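You operate a simulated robot arm through the tools that you are given. There is no shell and no other tool.

Carry out the task below with a simulated two-armed robot. There is one attempt and no reset: what you move stays moved.

## Task
Close both buckles of the blue ski boot, then brush the dirt off it.
Fine: the brush goes back where it lay. Set down upright: beech boot brush. What is to be rubbed or washed off counts as gone when no trace of it is left.

The check looks at the end state, three seconds after you hand in, the way a careful person would. Anything else that was tipped, shoved, dropped, spilled or broken makes it a failure.

## Robot
Two 7-joint arms with two-finger parallel grippers on one trunk that stands fixed in place. Base frame: the origin is at the foot of the trunk, x ahead of it, y to its left, z up; the work surface is at about z = 0.66. Units: m, rad, N and s.
The left shoulder is at [0.08, 0.131, 0.947], the right one opposite. With the tool pointing down near the work surface each hand reaches from about 0.36 to 0.84 m from the base axis, measured 20 degrees to its own side. Payload 1.57 kg a hand.
Tool frame (each hand has its own): the origin (TCP) lies between the finger pads and is the grasp point; the fingertips stand 0.03 m ahead of it; z points along the fingers, y is the line along which they close. The gripper opens to 0.11 m. The fingers are 0.024 m wide and 0.012 m thick; the gripper's body (0.048 by 0.112 m) begins 0.078 m behind the TCP.
Orientation is that of the tool frame in the base frame, as a unit quaternion [x, y, z, w]. With the fingers straight down and closing along the base's y, the tool's x points along the base's -x, its y along +y and its z along -z.

## Interface
- The arms move only by the tool servo_tool. It takes "left_motion", "right_motion" or both (then of equal length, played together; a hand with none holds still); each is a list of rows, each a list of 3 entries, a list of its own where there are three numbers: the closure in counts, from 0 (fully open) to 255 (shut), then the shift along the tool's x, y, z in m, then the turn, a rotation vector about the tool's x, y, z in rad. In form: [[hand, [dx, dy, dz], [wx, wy, wz]], ...]. A call has 1 to 20 rows; each row is the pose to reach, as a shift and turn from the pose commanded when the call began, along the tool's axes at that moment. Each row takes 0.2 s and may step no farther than 0.05 m and 0.15 rad from the row before; otherwise, or with a gripper value out of range, the whole call is refused. A pose out of reach is approached as far as the arm can. The call stops where the force on the tool passes 40 N (or 10 N more than at its start, if that is more) or the arm is blocked; 0.2 s more then pass. Each finger travels about 0.108 m/s and halts on what it meets, pressing with about 23 N; the grip force reading is that of the motor and also rises with nothing between the fingers. The clock runs only during rows and for 0.2 s after the last one: add rows that repeat a pose to give the fingers time. It gives the time, the measured TCP pose, the force on the tool (base axes), the opening and the grip force at its end, in the units of the frame above (readings bear some noise), with the torque about the TCP (base axes, N m) and any sound that the robot's microphone picked up.
- Cameras (640 x 400 px; columns grow to the right, rows downward): "scene" is now at [-0.0488, -0.0056, 1.4259]; the picture's right is [-0.05, -1.00, 0.00], its down [-0.51, 0.02, -0.86] and it looks along [0.86, -0.04, -0.51] (base axes); focal length 356 px, centre (320, 200). "left" rides on the left gripper at [0.07, -0.016, -0.141] in its tool frame; the picture's right is [0.23, 0.97, 0.00], its down [-0.86, 0.20, -0.48] and it looks along [-0.47, 0.11, 0.88] (tool axes); focal length 222 px, centre (320, 200). "right" rides on the right gripper at [0.07, 0.016, -0.141] in its tool frame; the picture's right is [-0.23, 0.97, 0.00], its down [-0.86, -0.20, -0.48] and it looks along [-0.47, -0.11, 0.88] (tool axes); focal length 222 px, centre (320, 200). There is no depth. A picture from a camera that has moved, and an enlarged one, comes with that camera's place and axes in the base frame and with its lens.
- camera(camera): a new picture of that camera. The clock stands still meanwhile.
- turn_head(pan, tilt): turns the head with the scene camera to pan (to the left, within 1.902 rad either way) and tilt (down, from -0.506 to 1.204), counted from straight ahead of the robot. It gives what a move gives.
- close_up(camera, box): a new picture of the part [left, top, right, bottom] of that camera's present view, enlarged. The clock stands still meanwhile.
- hand_in(): hands the job in; it is judged then, once.

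Places have to be worked out from the pictures, the camera data and where the tool is seen. Open the grippers and draw the arms clear of the work before you hand the job in, unless the task says otherwise.

The tools are called after "Call:" by a JSON object that holds its "name" and its "arguments". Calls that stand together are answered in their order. servo_tool: Moves the arms, as the interface text tells. Its arguments: {"type":"object","properties":{"left_motion":{"type":"array"},"right_motion":{"type":"array"}},"required":[]} The other tools are called the same way: turn_head (pan, tilt) turns the head that bears the scene camera; camera (camera) takes a picture; close_up (camera, box) takes an enlarged picture of a part of a camera's view; hand_in () hands the job in.

At the start:

```text
clock: 0.0
left_tcp_pos: [0.5392, 0.1919, 1.094]
left_ee_rot: [0.0, 1.0, 0.001, 0.0]
left_ft_force: [-0.7, -0.2, -0.3]
left_ft_torque: [-0.01, -0.03, -0.02]
left_finger_gap: 0.1102
left_finger_force: 0.0
right_tcp_pos: [0.5558, -0.2468, 1.1136]
right_ee_rot: [0.0, 1.0, -0.001, 0.0]
right_ft_force: [-0.3, 0.4, 0.0]
right_ft_torque: [-0.03, -0.03, -0.04]
right_finger_gap: 0.1102
right_finger_force: 0.0
head pan, tilt (commanded): [-0.045, 0.536]
```

scene: 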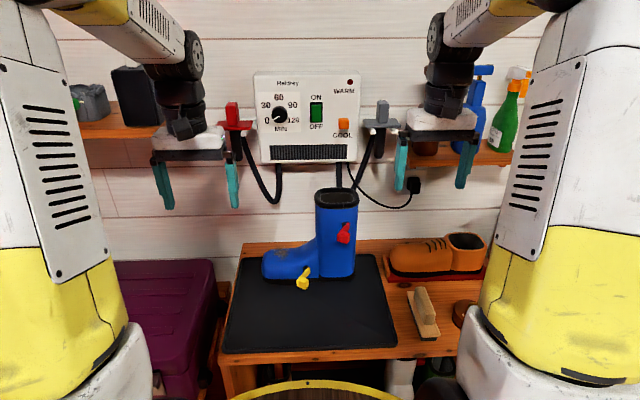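
right: 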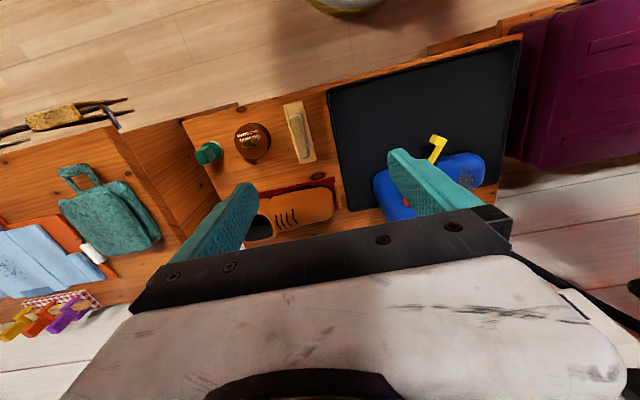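
left: 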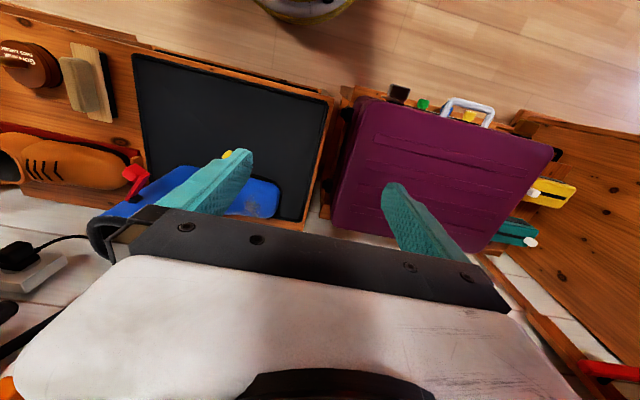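

The scene shows a blue boot on a dark mat with a red and a yellow buckle, and the beech brush lying to the right of the mat. I take enlarged looks first.

Call:
{"name": "close_up", "arguments": {"camera": "scene", "box": [240, 170, 400, 300]}}

Call:
{"name": "close_up", "arguments": {"camera": "scene", "box": [380, 220, 500, 350]}}

Call:
{"name": "close_up", "arguments": {"camera": "right", "box": [260, 80, 540, 240]}}

Call:
{"name": "close_up", "arguments": {"camera": "left", "box": [40, 30, 340, 240]}}

```text
3.08 times, centred on (320, 235) of scene
camera zoom: at [-0.0488, -0.0056, 1.4259], right [-0.05, -1.0, 0.0], down [-0.51, 0.02, -0.86], along [0.86, -0.04, -0.51], focal length 1097 px, centre (320, 92)
```

zoom: 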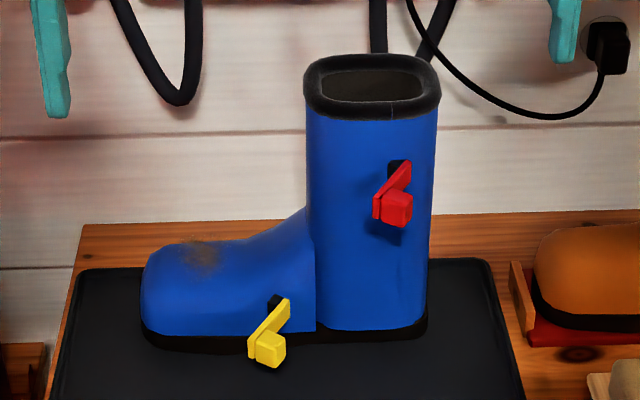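

```text
3.08 times, centred on (440, 285) of scene
camera zoom: at [-0.0488, -0.0056, 1.4259], right [-0.05, -1.0, 0.0], down [-0.51, 0.02, -0.86], along [0.86, -0.04, -0.51], focal length 1097 px, centre (-49, -62)
```

zoom: 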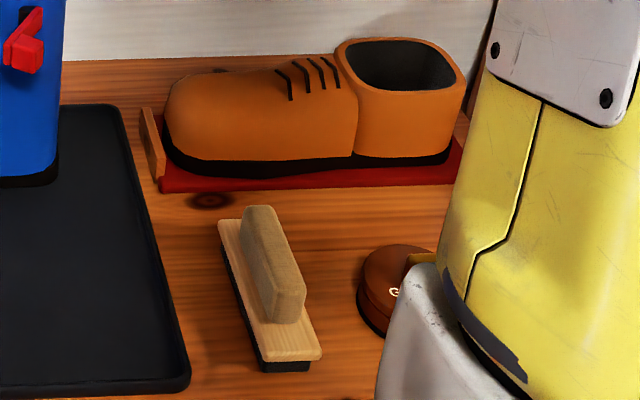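

```text
2.29 times, centred on (400, 160) of right
camera zoom: at [0.4864, -0.2308, 1.2553], right [0.23, 0.97, 0.0], down [0.86, -0.2, 0.48], along [0.47, -0.11, -0.88], focal length 508 px, centre (137, 291)
```

zoom: 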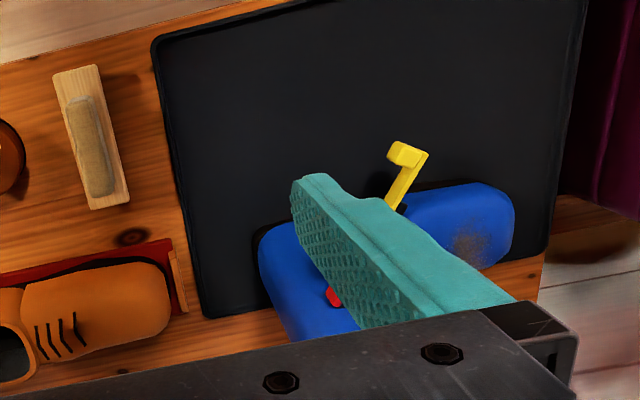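

```text
1.90 times, centred on (190, 135) of left
camera zoom: at [0.4684, 0.177, 1.2357], right [-0.23, 0.97, 0.0], down [0.86, 0.2, 0.48], along [0.47, 0.11, -0.88], focal length 423 px, centre (568, 324)
```

zoom: 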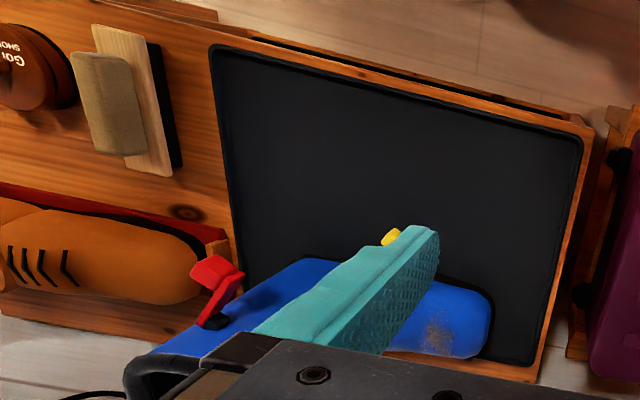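

Triangulating from the three views, I put the yellow hinge at about (0.73, 0.00, 0.735) with its free end at (0.67, 0.02, 0.73). The red hinge is at about (0.733, -0.109, 0.878) with its end at (0.682, -0.084, 0.872), and the dirt is at about (0.79, 0.073, 0.74). Both levers seem to swing about vertical hinges toward +y, so I bring the right hand nearer with closed fingers to look.

Call:
{"name": "servo_tool", "arguments": {"right_motion": [[50, [-0.008, 0.017, 0.027], [0, 0, 0]], [100, [-0.016, 0.034, 0.054], [0, 0, 0]], [150, [-0.024, 0.051, 0.081], [0, 0, 0]], [200, [-0.032, 0.068, 0.108], [0, 0, 0]], [255, [-0.04, 0.085, 0.134], [0, 0, 0]], [255, [-0.04, 0.085, 0.134], [0, 0, 0]], [255, [-0.04, 0.085, 0.134], [0, 0, 0]]]}}

Call:
{"name": "camera", "arguments": {"camera": "right"}}

Call:
{"name": "camera", "arguments": {"camera": "scene"}}

```text
clock: 1.6
left_tcp_pos: [0.5391, 0.1911, 1.0927]
left_ee_rot: [0.0, 1.0, 0.0, -0.001]
left_ft_force: [-0.6, 0.5, 0.1]
left_ft_torque: [-0.01, 0.01, 0.0]
left_finger_gap: 0.1099
left_finger_force: 0.1
right_tcp_pos: [0.5962, -0.1599, 0.9826]
right_ee_rot: [0.0, 1.0, 0.0, 0.0]
right_ft_force: [0.2, -0.2, 0.9]
right_ft_torque: [0.03, 0.0, -0.01]
right_finger_gap: 0.0
right_finger_force: 20.9
head pan, tilt (commanded): [-0.045, 0.536]
```

```text
taken
camera right: at [0.5264, -0.1448, 1.1223], right [0.23, 0.97, 0.0], down [0.86, -0.2, 0.48], along [0.47, -0.11, -0.88], focal length 222 px, centre (320, 200)
```

right: 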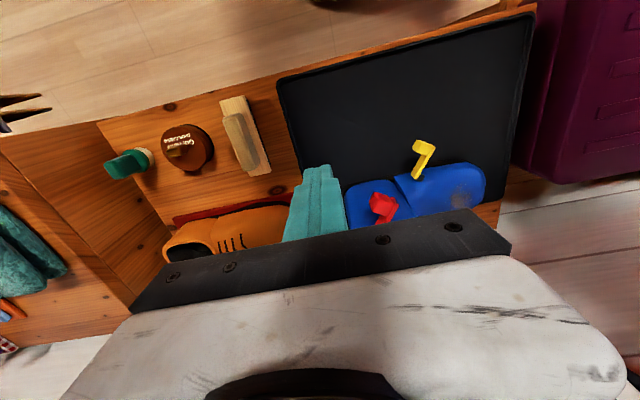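

```text
taken
camera scene: at [-0.0487, -0.0056, 1.4259], right [-0.05, -1.0, 0.0], down [-0.51, 0.02, -0.86], along [0.86, -0.04, -0.51], focal length 356 px, centre (320, 200)
```

scene: 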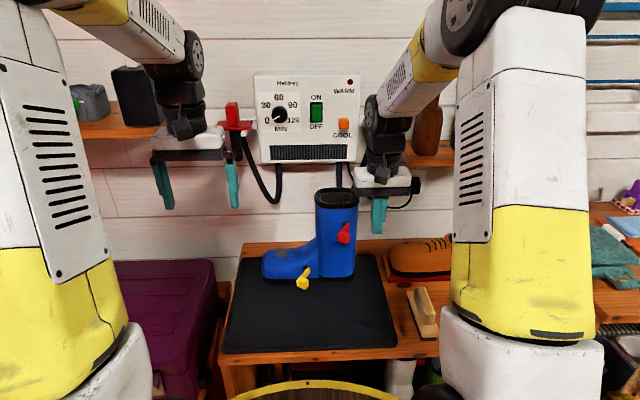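

The right hand is now above and to the right of the boot. I enlarge its view of both buckles.

Call:
{"name": "close_up", "arguments": {"camera": "right", "box": [320, 120, 500, 235]}}

Call:
{"name": "close_up", "arguments": {"camera": "scene", "box": [300, 180, 380, 230]}}

Call:
{"name": "close_up", "arguments": {"camera": "scene", "box": [255, 235, 345, 295]}}

```text
3.48 times, centred on (410, 178) of right
camera zoom: at [0.5264, -0.1448, 1.1223], right [0.23, 0.97, 0.0], down [0.86, -0.2, 0.48], along [0.47, -0.11, -0.88], focal length 773 px, centre (7, 278)
```

zoom: 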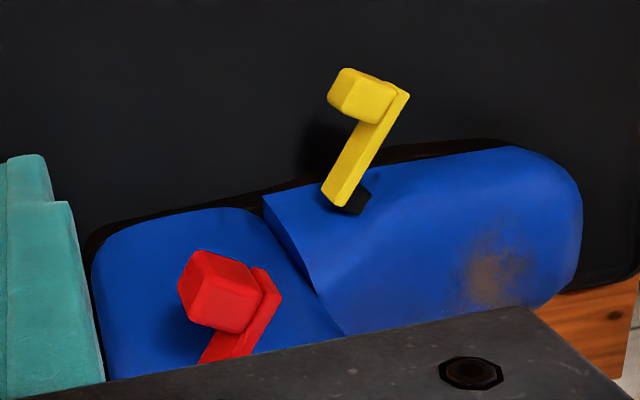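

```text
8.00 times, centred on (340, 205) of scene
camera zoom: at [-0.0487, -0.0056, 1.4259], right [-0.05, -1.0, 0.0], down [-0.51, 0.02, -0.86], along [0.86, -0.04, -0.51], focal length 2851 px, centre (160, 160)
```

zoom: 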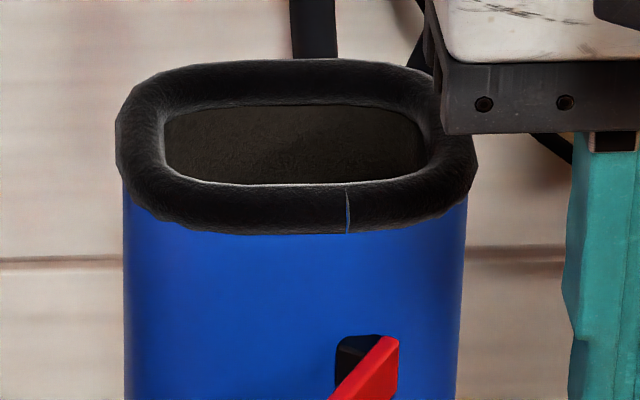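

```text
6.67 times, centred on (300, 265) of scene
camera zoom: at [-0.0487, -0.0056, 1.4259], right [-0.05, -1.0, 0.0], down [-0.51, 0.02, -0.86], along [0.86, -0.04, -0.51], focal length 2376 px, centre (453, -233)
```

zoom: 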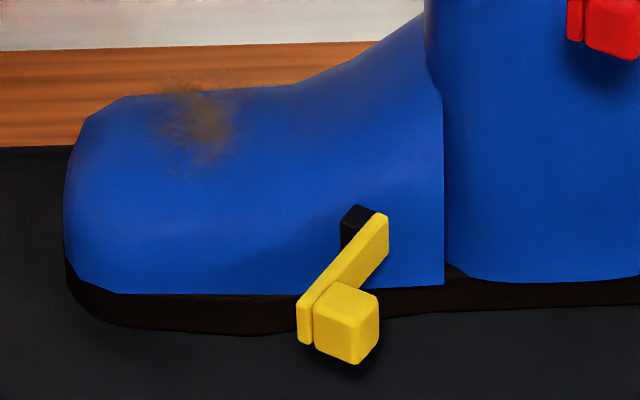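

The red lever's tab end sits near (0.67, -0.113, 0.873), facing -y, so I go red first with the closed fingertips. I place them beside the tab at about (0.668, -0.152) with the TCP at z about 0.892.

Call:
{"name": "servo_tool", "arguments": {"right_motion": [[255, [-0.036, 0.003, 0.0], [0, 0, 0]], [255, [-0.072, 0.006, 0.0], [0, 0, 0]], [255, [-0.072, 0.006, 0.045], [0, 0, 0]], [255, [-0.072, 0.006, 0.09], [0, 0, 0]], [255, [-0.072, 0.006, 0.09], [0, 0, 0]]]}}

Call:
{"name": "close_up", "arguments": {"camera": "right", "box": [240, 100, 500, 262]}}

Call:
{"name": "close_up", "arguments": {"camera": "scene", "box": [280, 170, 420, 258]}}

Call:
{"name": "close_up", "arguments": {"camera": "left", "box": [40, 100, 300, 262]}}

```text
clock: 2.8
left_tcp_pos: [0.5384, 0.1929, 1.0946]
left_ee_rot: [0.0, 1.0, 0.0, 0.0]
left_ft_force: [0.1, 0.2, -1.1]
left_ft_torque: [0.01, 0.0, -0.01]
left_finger_gap: 0.1098
left_finger_force: 0.0
right_tcp_pos: [0.6671, -0.1552, 0.8914]
right_ee_rot: [-0.001, 1.0, 0.0, 0.0]
right_ft_force: [0.1, -0.5, 0.2]
right_ft_torque: [0.02, 0.0, 0.0]
right_finger_gap: 0.0001
right_finger_force: 21.6
head pan, tilt (commanded): [-0.045, 0.536]
```

```text
2.46 times, centred on (370, 181) of right
camera zoom: at [0.5973, -0.1394, 1.0322], right [0.23, 0.97, 0.0], down [0.86, -0.2, 0.48], along [0.47, -0.11, -0.88], focal length 547 px, centre (197, 247)
```

zoom: 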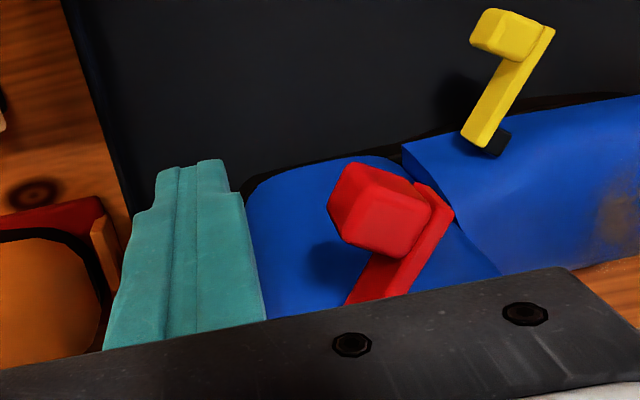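

```text
4.55 times, centred on (350, 214) of scene
camera zoom: at [-0.0488, -0.0056, 1.4259], right [-0.05, -1.0, 0.0], down [-0.51, 0.02, -0.86], along [0.86, -0.04, -0.51], focal length 1620 px, centre (184, 136)
```

zoom: 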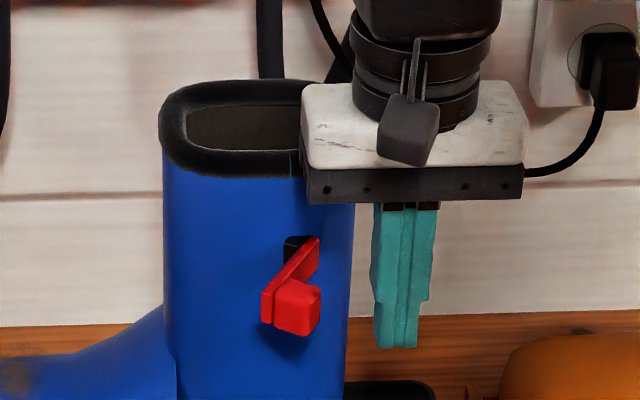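

```text
2.46 times, centred on (170, 181) of left
camera zoom: at [0.4684, 0.177, 1.2357], right [-0.23, 0.97, 0.0], down [0.86, 0.2, 0.48], along [0.47, 0.11, -0.88], focal length 547 px, centre (689, 247)
```

zoom: 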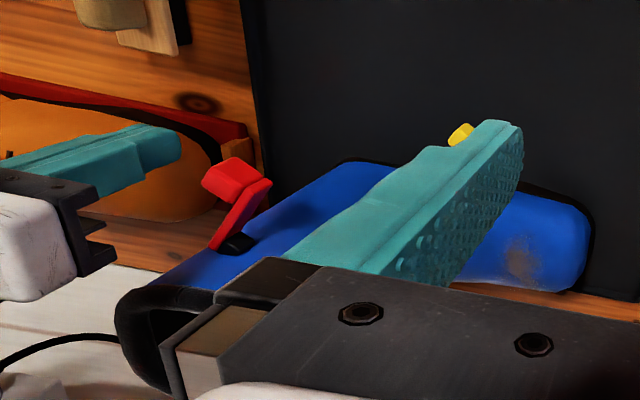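

Fingertips are at (0.667, -0.155, tip z about 0.861), just right of and slightly below the red tab's bottom edge (about 0.871), so the fingers cover its full height. I push gently in +y and watch the force.

Call:
{"name": "servo_tool", "arguments": {"right_motion": [[255, [0.0, 0.01, 0.0], [0, 0, 0]], [255, [0.001, 0.02, 0.0], [0, 0, 0]], [255, [0.002, 0.03, 0.0], [0, 0, 0]], [255, [0.003, 0.04, 0.0], [0, 0, 0]], [255, [0.003, 0.048, 0.0], [0, 0, 0]]]}}

Call:
{"name": "close_up", "arguments": {"camera": "right", "box": [240, 100, 500, 262]}}

Call:
{"name": "close_up", "arguments": {"camera": "scene", "box": [240, 170, 400, 270]}}

```text
clock: 4.0
left_tcp_pos: [0.5398, 0.1916, 1.0935]
left_ee_rot: [0.001, 1.0, 0.0, 0.0]
left_ft_force: [-0.2, -0.6, -0.3]
left_ft_torque: [0.0, 0.02, -0.06]
left_finger_gap: 0.1099
left_finger_force: 0.2
right_tcp_pos: [0.665, -0.1071, 0.8907]
right_ee_rot: [0.0, 1.0, 0.0, 0.0]
right_ft_force: [-0.4, -0.5, -0.7]
right_ft_torque: [0.02, -0.01, 0.0]
right_finger_gap: 0.0
right_finger_force: 21.4
head pan, tilt (commanded): [-0.045, 0.536]
```

```text
2.46 times, centred on (370, 181) of right
camera zoom: at [0.5951, -0.0912, 1.032], right [0.23, 0.97, 0.0], down [0.86, -0.2, 0.48], along [0.47, -0.11, -0.88], focal length 547 px, centre (197, 247)
```

zoom: 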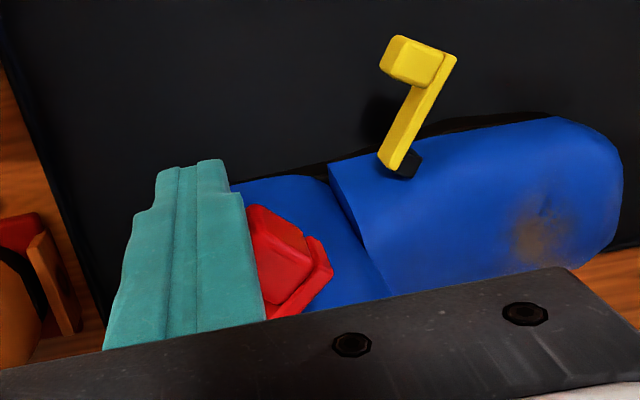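

```text
4.00 times, centred on (320, 220) of scene
camera zoom: at [-0.0487, -0.0057, 1.4259], right [-0.05, -1.0, 0.0], down [-0.51, 0.02, -0.86], along [0.86, -0.04, -0.51], focal length 1426 px, centre (320, 120)
```

zoom: 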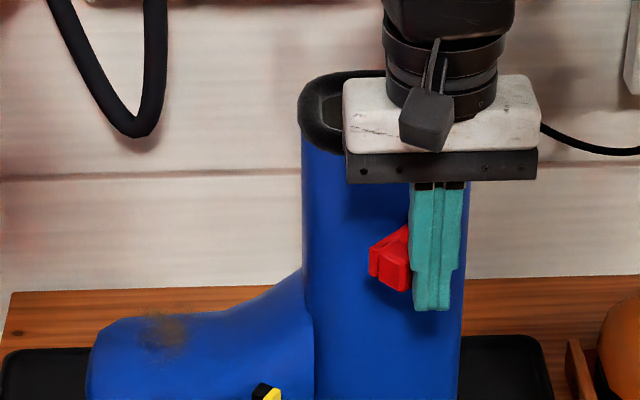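

The tab is touched and gives way with hardly any force (under 1 N). I continue along the arc around the hinge, turning the push from +y into +x.

Call:
{"name": "servo_tool", "arguments": {"right_motion": [[255, [0.0, 0.01, 0.0], [0, 0, 0]], [255, [-0.002, 0.02, 0.0], [0, 0, 0]], [255, [-0.006, 0.029, 0.0], [0, 0, 0]], [255, [-0.011, 0.037, 0.0], [0, 0, 0]], [255, [-0.016, 0.043, 0.0], [0, 0, 0]]]}}

Call:
{"name": "close_up", "arguments": {"camera": "right", "box": [240, 100, 500, 262]}}

Call:
{"name": "close_up", "arguments": {"camera": "scene", "box": [240, 170, 400, 270]}}

Call:
{"name": "close_up", "arguments": {"camera": "left", "box": [40, 100, 300, 262]}}

```text
clock: 5.2
left_tcp_pos: [0.5401, 0.1923, 1.0938]
left_ee_rot: [0.0, 1.0, 0.0, 0.0]
left_ft_force: [0.8, -0.1, -0.1]
left_ft_torque: [0.01, 0.02, -0.01]
left_finger_gap: 0.1101
left_finger_force: 0.0
right_tcp_pos: [0.6823, -0.0649, 0.8907]
right_ee_rot: [0.0, 1.0, -0.001, 0.0]
right_ft_force: [0.0, 0.2, 0.7]
right_ft_torque: [0.01, 0.02, 0.0]
right_finger_gap: 0.0
right_finger_force: 21.2
head pan, tilt (commanded): [-0.045, 0.536]
```

```text
2.46 times, centred on (370, 181) of right
camera zoom: at [0.612, -0.0487, 1.0316], right [0.23, 0.97, 0.0], down [0.85, -0.2, 0.48], along [0.47, -0.11, -0.88], focal length 547 px, centre (197, 247)
```

zoom: 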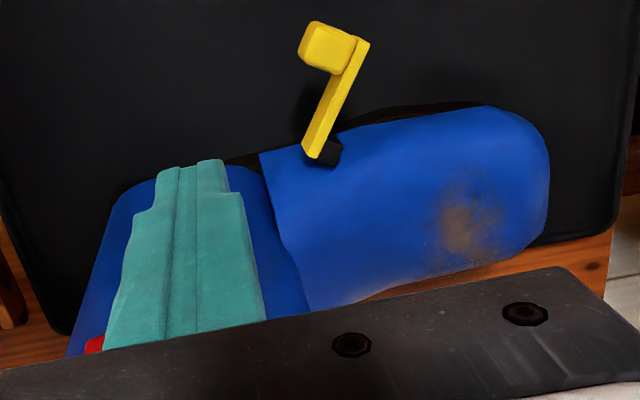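

```text
4.00 times, centred on (320, 220) of scene
camera zoom: at [-0.0488, -0.0056, 1.4259], right [-0.05, -1.0, 0.0], down [-0.51, 0.02, -0.86], along [0.86, -0.04, -0.51], focal length 1426 px, centre (320, 120)
```

zoom: 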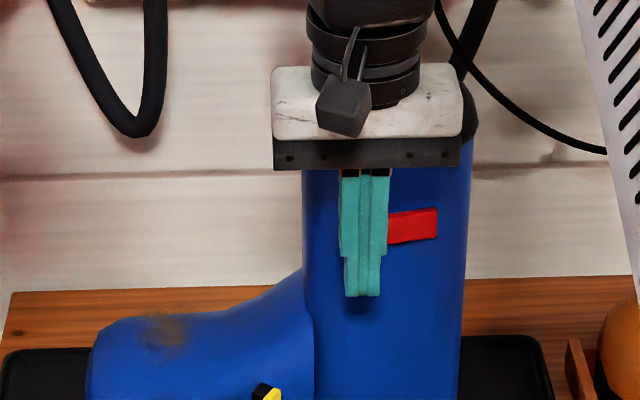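

```text
2.46 times, centred on (170, 181) of left
camera zoom: at [0.4684, 0.1769, 1.2356], right [-0.23, 0.97, 0.0], down [0.86, 0.2, 0.48], along [0.47, 0.11, -0.88], focal length 547 px, centre (689, 247)
```

zoom: 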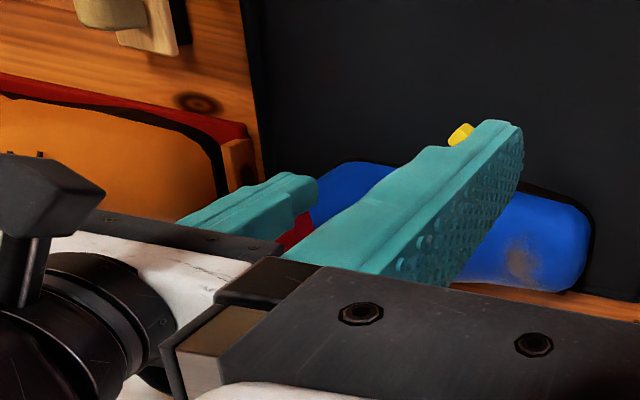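

The red lever now lies almost flat along the shaft. I press on in +x in small steps, waiting for a stop or a click.

Call:
{"name": "servo_tool", "arguments": {"right_motion": [[255, [-0.003, 0.004, 0.0], [0, 0, 0]], [255, [-0.006, 0.006, 0.0], [0, 0, 0]], [255, [-0.009, 0.007, 0.0], [0, 0, 0]], [255, [-0.011, 0.007, 0.0], [0, 0, 0]]]}}

Call:
{"name": "close_up", "arguments": {"camera": "scene", "box": [240, 170, 400, 270]}}

```text
clock: 6.2
left_tcp_pos: [0.5392, 0.1914, 1.094]
left_ee_rot: [0.0, 1.0, 0.0, -0.001]
left_ft_force: [-0.5, 0.0, 0.9]
left_ft_torque: [0.02, 0.02, -0.01]
left_finger_gap: 0.11
left_finger_force: 0.1
right_tcp_pos: [0.693, -0.0562, 0.8915]
right_ee_rot: [0.0, 1.0, 0.0, 0.0]
right_ft_force: [-0.4, 1.0, -0.4]
right_ft_torque: [-0.01, 0.01, -0.01]
right_finger_gap: 0.0
right_finger_force: 20.9
head pan, tilt (commanded): [-0.045, 0.536]
```

```text
4.00 times, centred on (320, 220) of scene
camera zoom: at [-0.0487, -0.0056, 1.4259], right [-0.05, -1.0, 0.0], down [-0.51, 0.02, -0.86], along [0.86, -0.04, -0.51], focal length 1426 px, centre (320, 120)
```

zoom: 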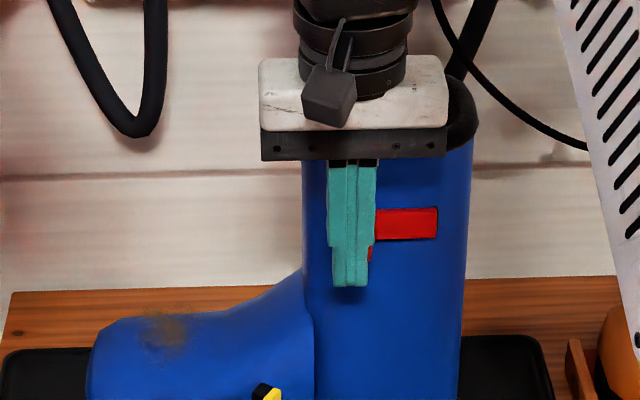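

Still no resistance; the red tab sits just behind the fingers. I continue pressing +x, up to 1 cm more.

Call:
{"name": "servo_tool", "arguments": {"right_motion": [[255, [-0.003, 0.001, 0.0], [0, 0, 0]], [255, [-0.006, 0.001, 0.0], [0, 0, 0]], [255, [-0.009, 0.001, 0.0], [0, 0, 0]]]}}

Call:
{"name": "close_up", "arguments": {"camera": "scene", "box": [300, 190, 380, 240]}}

```text
clock: 7.0
left_tcp_pos: [0.5389, 0.1925, 1.0941]
left_ee_rot: [0.0, 1.0, 0.0, 0.0]
left_ft_force: [0.4, -0.2, -0.7]
left_ft_torque: [-0.02, 0.02, 0.01]
left_finger_gap: 0.1101
left_finger_force: 0.1
right_tcp_pos: [0.7012, -0.0563, 0.8902]
right_ee_rot: [-0.001, 1.0, 0.0, 0.0]
right_ft_force: [-3.8, 0.1, 0.8]
right_ft_torque: [0.0, 0.09, -0.02]
right_finger_gap: 0.0
right_finger_force: 21.0
head pan, tilt (commanded): [-0.045, 0.536]
```

```text
8.00 times, centred on (340, 215) of scene
camera zoom: at [-0.049, -0.0056, 1.4259], right [-0.05, -1.0, 0.0], down [-0.51, 0.02, -0.86], along [0.86, -0.04, -0.51], focal length 2851 px, centre (160, 80)
```

zoom: 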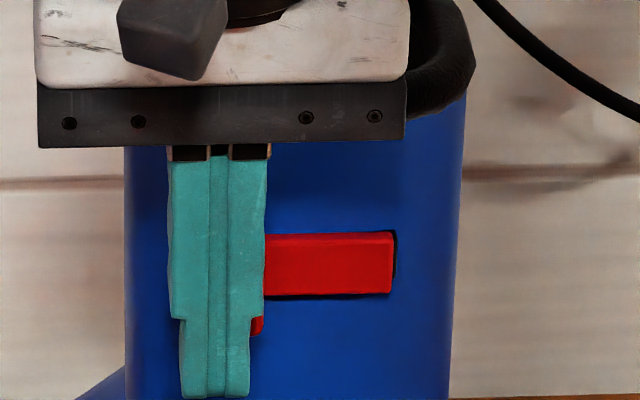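

There is now 4 N of resistance with the lever looking flat. I press 2 mm more to see whether it snaps.

Call:
{"name": "servo_tool", "arguments": {"right_motion": [[255, [-0.001, 0.0, 0.0], [0, 0, 0]], [255, [-0.002, 0.0, 0.0], [0, 0, 0]]]}}

Call:
{"name": "close_up", "arguments": {"camera": "scene", "box": [240, 170, 400, 270]}}

```text
clock: 7.6
left_tcp_pos: [0.5389, 0.1933, 1.0945]
left_ee_rot: [0.0, 1.0, 0.0, 0.001]
left_ft_force: [0.3, 0.4, -0.1]
left_ft_torque: [0.0, 0.02, 0.01]
left_finger_gap: 0.11
left_finger_force: 0.0
right_tcp_pos: [0.7045, -0.0564, 0.8906]
right_ee_rot: [-0.001, 1.0, 0.0, 0.0]
right_ft_force: [-3.7, 0.4, 1.8]
right_ft_torque: [0.02, 0.05, -0.01]
right_finger_gap: 0.0002
right_finger_force: 21.4
head pan, tilt (commanded): [-0.045, 0.536]
```

```text
4.00 times, centred on (320, 220) of scene
camera zoom: at [-0.0489, -0.0056, 1.4259], right [-0.05, -1.0, 0.0], down [-0.51, 0.02, -0.86], along [0.86, -0.04, -0.51], focal length 1426 px, centre (320, 120)
```

zoom: 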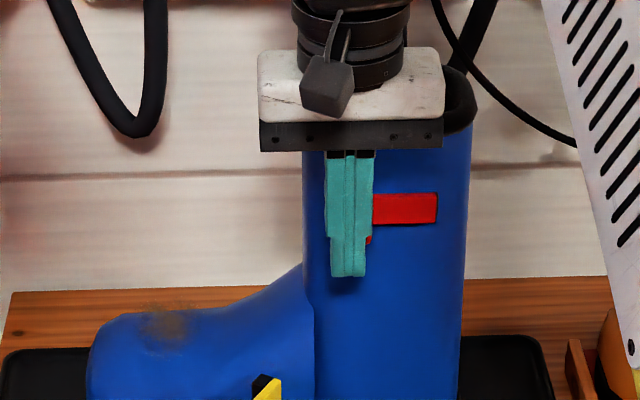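

The red strap and the yellow lever have moved up in the picture by about the same amount, so the boot itself is tilting back at about 4 N. I back off slowly so it settles upright again.

Call:
{"name": "servo_tool", "arguments": {"right_motion": [[255, [0.0015, 0.0, 0.0], [0, 0, 0]], [255, [0.003, 0.0, 0.0], [0, 0, 0]], [255, [0.0045, 0.0, 0.0], [0, 0, 0]], [255, [0.006, 0.0, 0.0], [0, 0, 0]], [255, [0.008, 0.0, 0.0], [0, 0, 0]], [255, [0.01, 0.0, 0.0], [0, 0, 0]], [255, [0.013, 0.0, 0.0], [0, 0, 0]]]}}

Call:
{"name": "close_up", "arguments": {"camera": "scene", "box": [240, 170, 400, 270]}}

Call:
{"name": "close_up", "arguments": {"camera": "scene", "box": [240, 170, 400, 300]}}

```text
clock: 9.2
left_tcp_pos: [0.5396, 0.1936, 1.0945]
left_ee_rot: [0.0, 1.0, 0.0, 0.0]
left_ft_force: [-1.0, 0.1, 0.1]
left_ft_torque: [0.0, 0.02, -0.02]
left_finger_gap: 0.11
left_finger_force: 0.0
right_tcp_pos: [0.6911, -0.0568, 0.8894]
right_ee_rot: [0.001, 1.0, 0.0, 0.001]
right_ft_force: [0.0, 0.0, -1.1]
right_ft_torque: [-0.05, -0.02, -0.01]
right_finger_gap: 0.0002
right_finger_force: 21.3
head pan, tilt (commanded): [-0.045, 0.536]
```

```text
4.00 times, centred on (320, 220) of scene
camera zoom: at [-0.0487, -0.0056, 1.4259], right [-0.05, -1.0, 0.0], down [-0.51, 0.02, -0.86], along [0.86, -0.04, -0.51], focal length 1426 px, centre (320, 120)
```

zoom: 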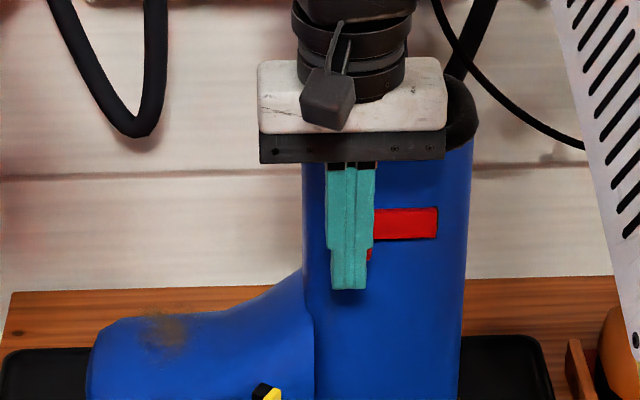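

```text
3.08 times, centred on (320, 235) of scene
camera zoom: at [-0.0487, -0.0056, 1.4259], right [-0.05, -1.0, 0.0], down [-0.51, 0.02, -0.86], along [0.86, -0.04, -0.51], focal length 1097 px, centre (320, 92)
```

zoom: 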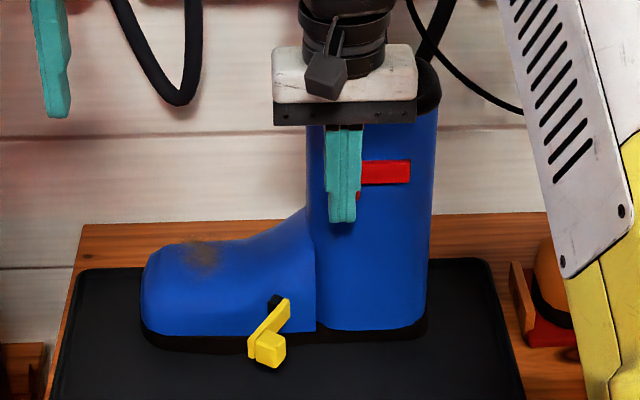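

The boot has settled back to its earlier position. I withdraw the hand a little to see how far closed the red lever is.

Call:
{"name": "servo_tool", "arguments": {"right_motion": [[255, [0.03, 0.0, 0.0], [0, 0, 0]], [255, [0.05, -0.02, -0.03], [0, 0, 0]], [255, [0.06, -0.04, -0.06], [0, 0, 0]], [255, [0.06, -0.06, -0.09], [0, 0, 0]]]}}

Call:
{"name": "camera", "arguments": {"camera": "right"}}

Call:
{"name": "close_up", "arguments": {"camera": "scene", "box": [300, 190, 380, 240]}}

Call:
{"name": "close_up", "arguments": {"camera": "left", "box": [40, 100, 300, 262]}}

```text
clock: 10.2
left_tcp_pos: [0.538, 0.1922, 1.0932]
left_ee_rot: [0.0, 1.0, 0.0, 0.0]
left_ft_force: [-0.2, 1.1, -1.5]
left_ft_torque: [0.0, -0.01, 0.0]
left_finger_gap: 0.1101
left_finger_force: 0.0
right_tcp_pos: [0.6303, -0.1158, 0.9791]
right_ee_rot: [0.0, 1.0, 0.001, 0.0]
right_ft_force: [0.5, 0.2, -0.4]
right_ft_torque: [-0.04, -0.01, -0.04]
right_finger_gap: 0.0001
right_finger_force: 21.3
head pan, tilt (commanded): [-0.045, 0.536]
```

```text
taken
camera right: at [0.5608, -0.1008, 1.1207], right [0.23, 0.97, 0.0], down [0.86, -0.2, 0.48], along [0.47, -0.11, -0.88], focal length 222 px, centre (320, 200)
```

right: 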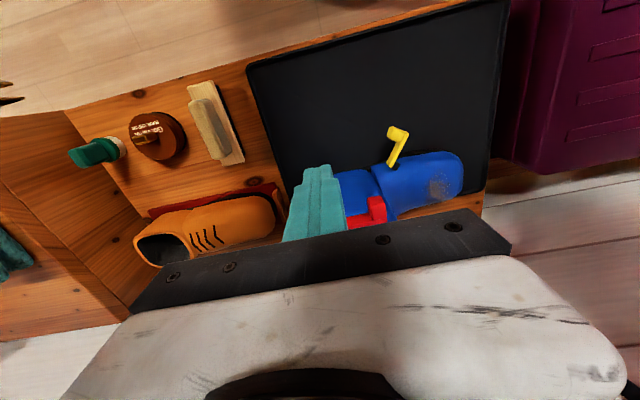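

```text
8.00 times, centred on (340, 215) of scene
camera zoom: at [-0.0485, -0.0054, 1.4259], right [-0.05, -1.0, 0.0], down [-0.51, 0.02, -0.86], along [0.86, -0.04, -0.51], focal length 2851 px, centre (160, 80)
```

zoom: 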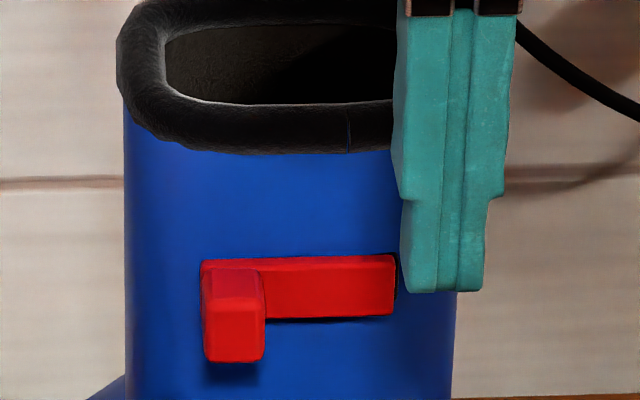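

```text
2.46 times, centred on (170, 181) of left
camera zoom: at [0.4686, 0.1773, 1.2356], right [-0.23, 0.97, 0.0], down [0.86, 0.2, 0.48], along [0.47, 0.11, -0.88], focal length 547 px, centre (689, 247)
```

zoom: 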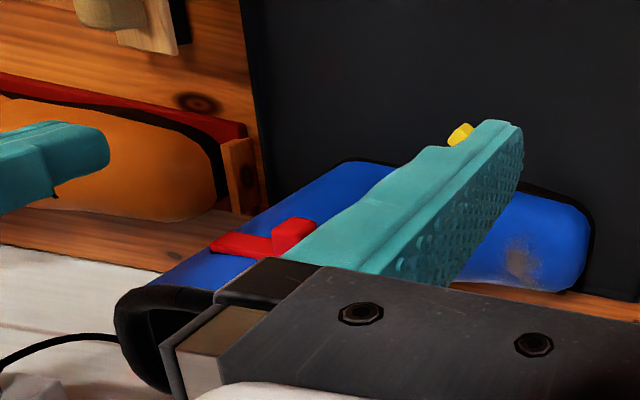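

The red lever lies nearly parallel to the shaft now. I raise the hand over the boot to check its angle from above with the hand camera.

Call:
{"name": "servo_tool", "arguments": {"right_motion": [[255, [0.0, 0.0, -0.045], [0, 0, 0]], [255, [0.0, 0.0, -0.085], [0, 0, 0]], [255, [-0.035, 0.013, -0.085], [0, 0, 0]], [255, [-0.065, 0.027, -0.085], [0, 0, 0]], [255, [-0.09, 0.04, -0.085], [0, 0, 0]], [255, [-0.09, 0.04, -0.085], [0, 0, 0]]]}}

Call:
{"name": "camera", "arguments": {"camera": "right"}}

Call:
{"name": "close_up", "arguments": {"camera": "right", "box": [240, 60, 440, 185]}}

```text
clock: 11.6
left_tcp_pos: [0.5394, 0.1933, 1.0938]
left_ee_rot: [0.0, 1.0, 0.001, 0.0]
left_ft_force: [0.7, -0.3, -0.4]
left_ft_torque: [0.03, 0.0, -0.01]
left_finger_gap: 0.1098
left_finger_force: 0.1
right_tcp_pos: [0.7209, -0.0782, 1.0642]
right_ee_rot: [0.0, 1.0, 0.0, 0.0]
right_ft_force: [0.5, -0.6, 0.4]
right_ft_torque: [0.02, 0.02, 0.0]
right_finger_gap: 0.0
right_finger_force: 21.4
head pan, tilt (commanded): [-0.045, 0.536]
```

```text
taken
camera right: at [0.6511, -0.062, 1.2044], right [0.23, 0.97, 0.0], down [0.86, -0.2, 0.48], along [0.47, -0.11, -0.88], focal length 222 px, centre (320, 200)
```

right: 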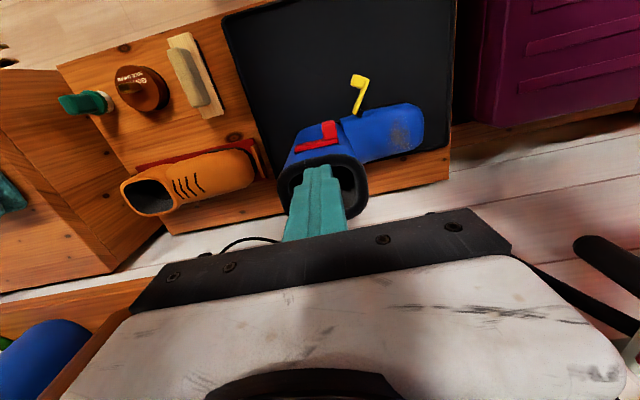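

```text
3.20 times, centred on (340, 122) of right
camera zoom: at [0.6511, -0.062, 1.2044], right [0.23, 0.97, 0.0], down [0.86, -0.2, 0.48], along [0.47, -0.11, -0.88], focal length 711 px, centre (256, 448)
```

zoom: 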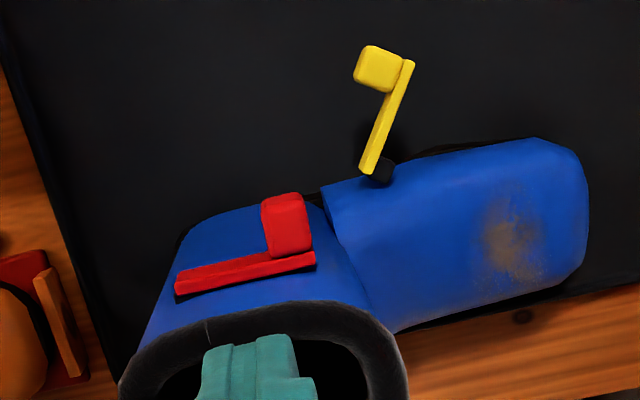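

Working the lever edge out from above, it runs from about (0.733, -0.117) to (0.736, -0.055), so red is flat and closed. Next I go back and down to the yellow tab (outer end about y -0.01, x 0.66 to 0.68, z 0.726 to 0.75), keeping clear of the red tab at x of 0.70 or more.

Call:
{"name": "servo_tool", "arguments": {"right_motion": [[255, [0.045, 0.0, 0.0], [0, 0, 0]], [255, [0.09, 0.01, 0.0], [0, 0, 0]], [255, [0.1, 0.025, 0.035], [0, 0, 0]], [255, [0.1, 0.028, 0.08], [0, 0, 0]], [255, [0.1, 0.028, 0.125], [0, 0, 0]], [255, [0.1, 0.028, 0.17], [0, 0, 0]], [255, [0.1, 0.028, 0.215], [0, 0, 0]], [255, [0.1, 0.028, 0.255], [0, 0, 0]], [255, [0.1, 0.028, 0.29], [0, 0, 0]], [255, [0.1, 0.028, 0.318], [0, 0, 0]], [255, [0.1, 0.028, 0.318], [0, 0, 0]]]}}

Call:
{"name": "camera", "arguments": {"camera": "right"}}

Call:
{"name": "close_up", "arguments": {"camera": "scene", "box": [240, 190, 400, 290]}}

```text
clock: 14.0
left_tcp_pos: [0.5391, 0.1935, 1.0942]
left_ee_rot: [0.0, 1.0, 0.0, 0.0]
left_ft_force: [0.3, -0.3, -0.6]
left_ft_torque: [-0.02, 0.02, -0.01]
left_finger_gap: 0.1098
left_finger_force: 0.0
right_tcp_pos: [0.6205, -0.0491, 0.7468]
right_ee_rot: [0.0, 1.0, 0.0, 0.0]
right_ft_force: [0.6, 0.2, -0.1]
right_ft_torque: [0.01, -0.03, 0.01]
right_finger_gap: 0.0001
right_finger_force: 21.4
head pan, tilt (commanded): [-0.045, 0.536]
```

```text
taken
camera right: at [0.5498, -0.0323, 0.888], right [0.23, 0.97, 0.0], down [0.85, -0.2, 0.48], along [0.47, -0.11, -0.88], focal length 222 px, centre (320, 200)
```

right: 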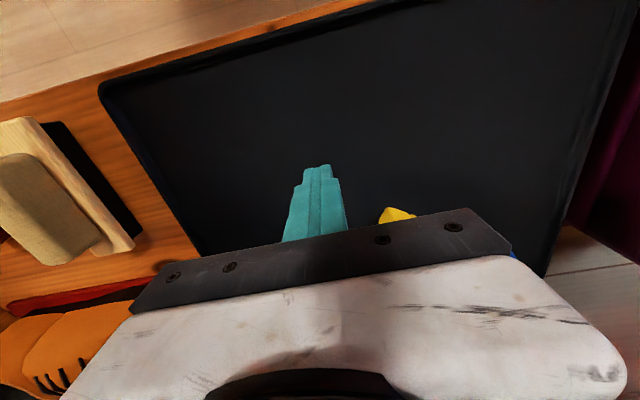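

```text
4.00 times, centred on (320, 240) of scene
camera zoom: at [-0.0488, -0.0056, 1.4259], right [-0.05, -1.0, 0.0], down [-0.51, 0.02, -0.86], along [0.86, -0.04, -0.51], focal length 1426 px, centre (320, 40)
```

zoom: 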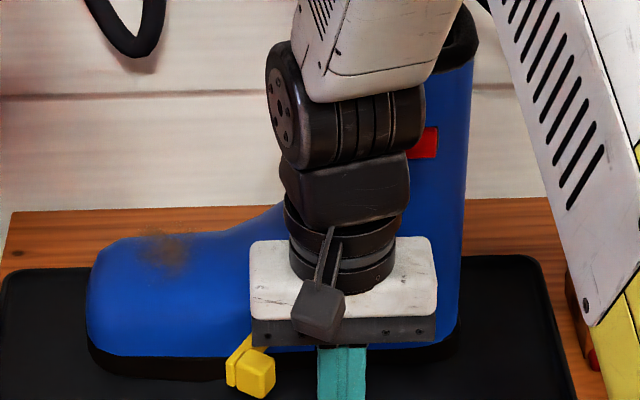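

The wrist would come close to the red tab if I go in vertically, so I tilt the tool 0.45 rad (fingers pointing forward and down). That keeps the gripper body well back, and I check the view again.

Call:
{"name": "servo_tool", "arguments": {"right_motion": [[255, [0.0, 0.0, -0.004], [0, -0.15, 0]], [255, [0.0, 0.0, -0.008], [0, -0.3, 0]], [255, [0.0, 0.0, -0.01], [0, -0.45, 0]], [255, [0.0, 0.0, -0.01], [0, -0.45, 0]]]}}

Call:
{"name": "camera", "arguments": {"camera": "right"}}

Call:
{"name": "close_up", "arguments": {"camera": "scene", "box": [240, 190, 400, 290]}}

```text
clock: 15.0
left_tcp_pos: [0.5398, 0.1916, 1.0935]
left_ee_rot: [0.0, 1.0, 0.0, 0.001]
left_ft_force: [0.1, 0.0, 0.0]
left_ft_torque: [0.02, 0.01, 0.01]
left_finger_gap: 0.11
left_finger_force: 0.0
right_tcp_pos: [0.6196, -0.0484, 0.758]
right_ee_rot: [0.001, 0.975, 0.0, 0.223]
right_ft_force: [0.1, -0.3, 0.7]
right_ft_torque: [-0.01, 0.01, 0.01]
right_finger_gap: 0.0
right_finger_force: 21.2
head pan, tilt (commanded): [-0.045, 0.536]
```

```text
taken
camera right: at [0.4952, -0.0324, 0.8541], right [0.2, 0.97, 0.1], down [0.56, -0.2, 0.8], along [0.8, -0.11, -0.59], focal length 222 px, centre (320, 200)
```

right: 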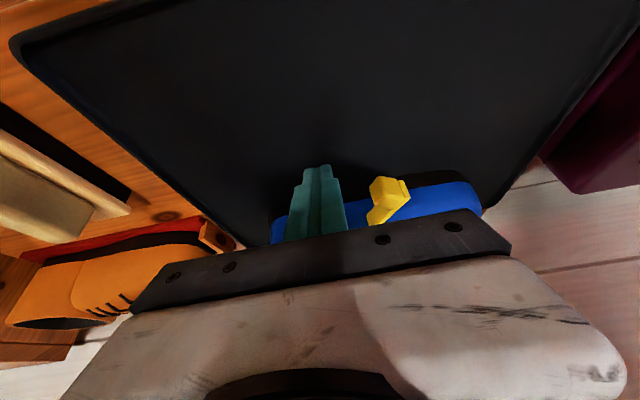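

```text
4.00 times, centred on (320, 240) of scene
camera zoom: at [-0.0487, -0.0056, 1.4259], right [-0.05, -1.0, 0.0], down [-0.51, 0.02, -0.86], along [0.86, -0.04, -0.51], focal length 1426 px, centre (320, 40)
```

zoom: 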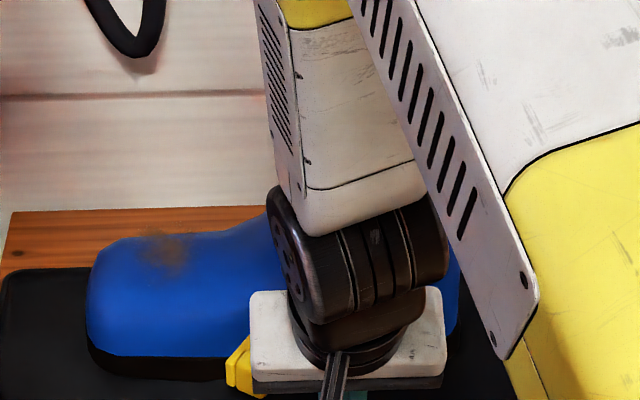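

The tilt works: the body is well behind and the yellow tab is visible to the right of the fingertips. I move in beside the tab and sweep +y gently.

Call:
{"name": "servo_tool", "arguments": {"right_motion": [[255, [-0.0328, 0.0, 0.0158], [0, 0, 0]], [255, [-0.031, 0.0154, 0.015], [0, 0, 0]], [255, [-0.0301, 0.0304, 0.0145], [0, 0, 0]], [255, [-0.0292, 0.0434, 0.0141], [0, 0, 0]], [255, [-0.031, 0.0564, 0.015], [0, 0, 0]]]}}

Call:
{"name": "camera", "arguments": {"camera": "right"}}

Call:
{"name": "close_up", "arguments": {"camera": "scene", "box": [240, 190, 400, 290]}}

```text
clock: 16.2
left_tcp_pos: [0.5392, 0.1922, 1.0928]
left_ee_rot: [0.0, 1.0, -0.001, 0.0]
left_ft_force: [-0.1, 0.0, -0.5]
left_ft_torque: [0.01, 0.01, -0.03]
left_finger_gap: 0.1102
left_finger_force: 0.0
right_tcp_pos: [0.6549, 0.0064, 0.7571]
right_ee_rot: [0.0, 0.975, 0.0, 0.223]
right_ft_force: [-0.2, 0.3, 0.1]
right_ft_torque: [0.03, 0.02, 0.02]
right_finger_gap: 0.0
right_finger_force: 21.3
head pan, tilt (commanded): [-0.045, 0.536]
```

```text
taken
camera right: at [0.5296, 0.0232, 0.854], right [0.2, 0.97, 0.1], down [0.56, -0.2, 0.8], along [0.8, -0.11, -0.59], focal length 222 px, centre (320, 200)
```

right: 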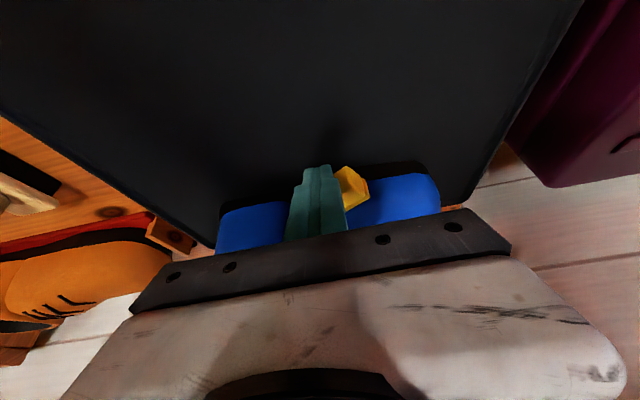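

```text
4.00 times, centred on (320, 240) of scene
camera zoom: at [-0.0487, -0.0057, 1.4259], right [-0.05, -1.0, 0.0], down [-0.51, 0.02, -0.86], along [0.86, -0.04, -0.51], focal length 1426 px, centre (320, 40)
```

zoom: 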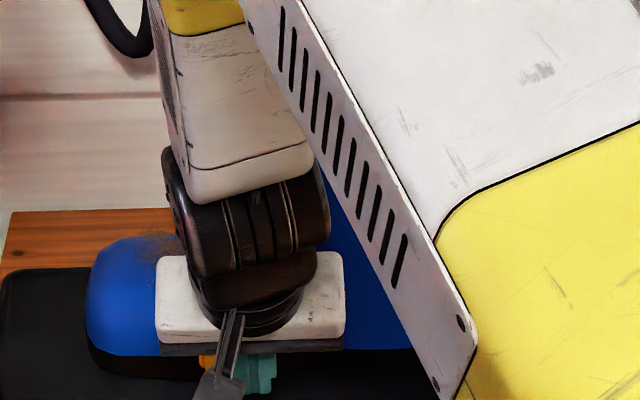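

The yellow tab is turning with the fingers at negligible force. I continue along the arc toward the closed position.

Call:
{"name": "servo_tool", "arguments": {"right_motion": [[255, [-0.0027, 0.012, 0.0013], [0, 0, 0]], [255, [-0.0072, 0.023, 0.0035], [0, 0, 0]], [255, [-0.0126, 0.032, 0.0061], [0, 0, 0]], [255, [-0.018, 0.038, 0.0087], [0, 0, 0]]]}}

Call:
{"name": "camera", "arguments": {"camera": "right"}}

Call:
{"name": "close_up", "arguments": {"camera": "left", "box": [40, 100, 340, 287]}}

```text
clock: 17.2
left_tcp_pos: [0.5397, 0.1923, 1.0936]
left_ee_rot: [0.0, 1.0, -0.001, 0.0]
left_ft_force: [-0.2, -0.2, 0.3]
left_ft_torque: [-0.02, -0.02, 0.0]
left_finger_gap: 0.1099
left_finger_force: 0.1
right_tcp_pos: [0.6743, 0.0458, 0.7569]
right_ee_rot: [0.001, 0.975, -0.001, 0.222]
right_ft_force: [-3.2, -0.8, 0.4]
right_ft_torque: [0.0, 0.05, 0.0]
right_finger_gap: 0.0
right_finger_force: 21.3
head pan, tilt (commanded): [-0.045, 0.536]
```

```text
taken
camera right: at [0.5497, 0.0616, 0.8535], right [0.2, 0.97, 0.1], down [0.56, -0.2, 0.8], along [0.8, -0.11, -0.59], focal length 222 px, centre (320, 200)
```

right: 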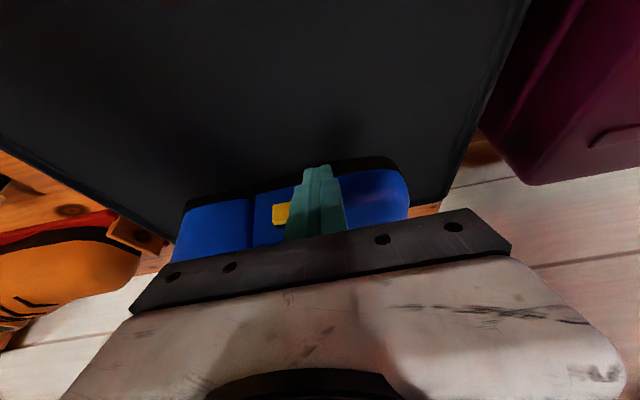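

```text
2.13 times, centred on (190, 194) of left
camera zoom: at [0.4684, 0.177, 1.2357], right [-0.23, 0.97, 0.0], down [0.86, 0.2, 0.48], along [0.47, 0.11, -0.88], focal length 474 px, centre (597, 214)
```

zoom: 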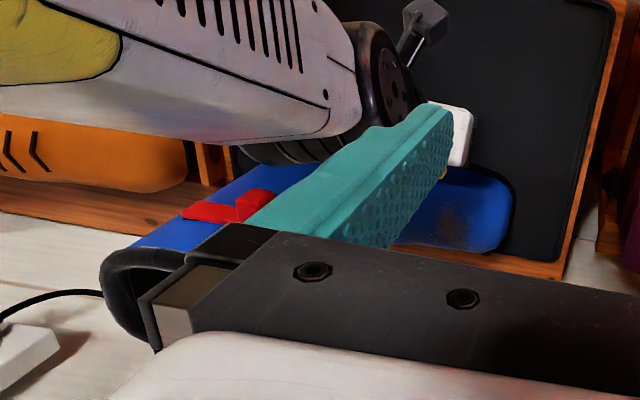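

3 N of resistance with the lever looking flat on the foot. I press 2 mm further to confirm it is the stop.

Call:
{"name": "servo_tool", "arguments": {"right_motion": [[255, [-0.0009, 0.0, 0.0004], [0, 0, 0]], [255, [-0.0018, 0.0, 0.0009], [0, 0, 0]]]}}

Call:
{"name": "camera", "arguments": {"camera": "right"}}

```text
clock: 17.8
left_tcp_pos: [0.5389, 0.1931, 1.0939]
left_ee_rot: [0.0, 1.0, 0.001, 0.0]
left_ft_force: [0.4, 0.6, -0.2]
left_ft_torque: [0.01, 0.02, -0.01]
left_finger_gap: 0.1099
left_finger_force: 0.1
right_tcp_pos: [0.6761, 0.0453, 0.7577]
right_ee_rot: [0.0, 0.975, 0.0, 0.223]
right_ft_force: [-10.6, 0.0, 1.0]
right_ft_torque: [0.15, 0.2, -0.02]
right_finger_gap: 0.0
right_finger_force: 21.3
head pan, tilt (commanded): [-0.045, 0.536]
```

```text
taken
camera right: at [0.5509, 0.0619, 0.8538], right [0.2, 0.97, 0.1], down [0.56, -0.2, 0.8], along [0.8, -0.11, -0.59], focal length 222 px, centre (320, 200)
```

right: 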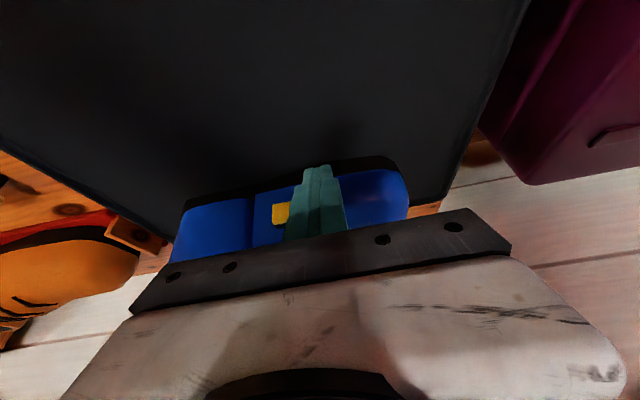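

The force rises stiffly to 10.6 N, so the yellow lever is on its stop. I back straight off, untilt and lift away to inspect.

Call:
{"name": "servo_tool", "arguments": {"right_motion": [[255, [0.003, 0.0, -0.0015], [0, 0, 0]], [255, [0.03, 0.0, -0.014], [0, 0, 0]], [255, [0.065, 0.0, -0.031], [0, 0, 0]], [255, [0.06, -0.01, -0.075], [0, 0.1, 0]], [255, [0.06, -0.03, -0.115], [0, 0.2, 0]], [255, [0.05, -0.05, -0.155], [0, 0.3, 0]], [255, [0.04, -0.07, -0.19], [0, 0.4, 0]], [255, [0.025, -0.09, -0.225], [0, 0.45, 0]], [255, [0.01, -0.105, -0.26], [0, 0.45, 0]], [255, [-0.005, -0.12, -0.295], [0, 0.45, 0]], [255, [-0.02, -0.12, -0.325], [0, 0.45, 0]]]}}

Call:
{"name": "camera", "arguments": {"camera": "right"}}

Call:
{"name": "close_up", "arguments": {"camera": "scene", "box": [240, 170, 400, 300]}}

```text
clock: 20.2
left_tcp_pos: [0.5391, 0.1936, 1.095]
left_ee_rot: [0.001, 1.0, 0.0, 0.0]
left_ft_force: [0.4, -0.6, -0.8]
left_ft_torque: [0.04, 0.01, -0.01]
left_finger_gap: 0.1102
left_finger_force: 0.1
right_tcp_pos: [0.5544, -0.0715, 1.0609]
right_ee_rot: [0.0, 1.0, 0.0, -0.001]
right_ft_force: [-1.1, 0.5, 0.2]
right_ft_torque: [-0.02, 0.01, 0.0]
right_finger_gap: 0.0
right_finger_force: 21.1
head pan, tilt (commanded): [-0.045, 0.536]
```

```text
taken
camera right: at [0.4841, -0.0565, 1.2015], right [0.23, 0.97, 0.0], down [0.86, -0.2, 0.48], along [0.47, -0.11, -0.88], focal length 222 px, centre (320, 200)
```

right: 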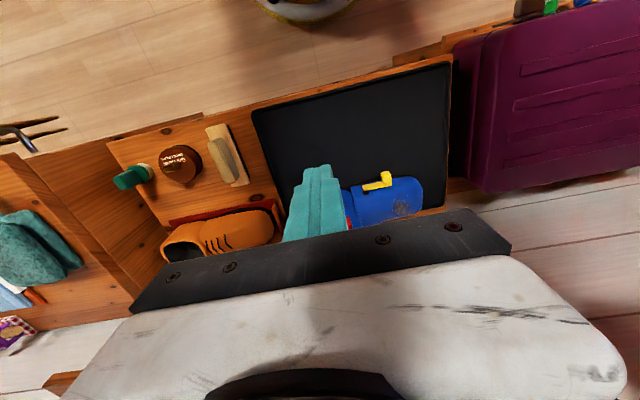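

```text
3.08 times, centred on (320, 235) of scene
camera zoom: at [-0.0486, -0.0055, 1.4259], right [-0.05, -1.0, 0.0], down [-0.51, 0.02, -0.86], along [0.86, -0.04, -0.51], focal length 1097 px, centre (320, 92)
```

zoom: 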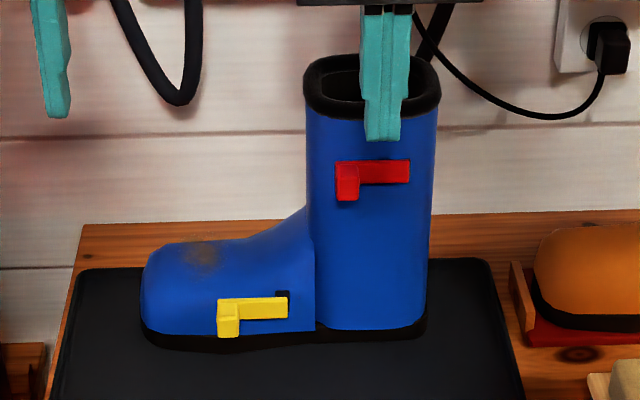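

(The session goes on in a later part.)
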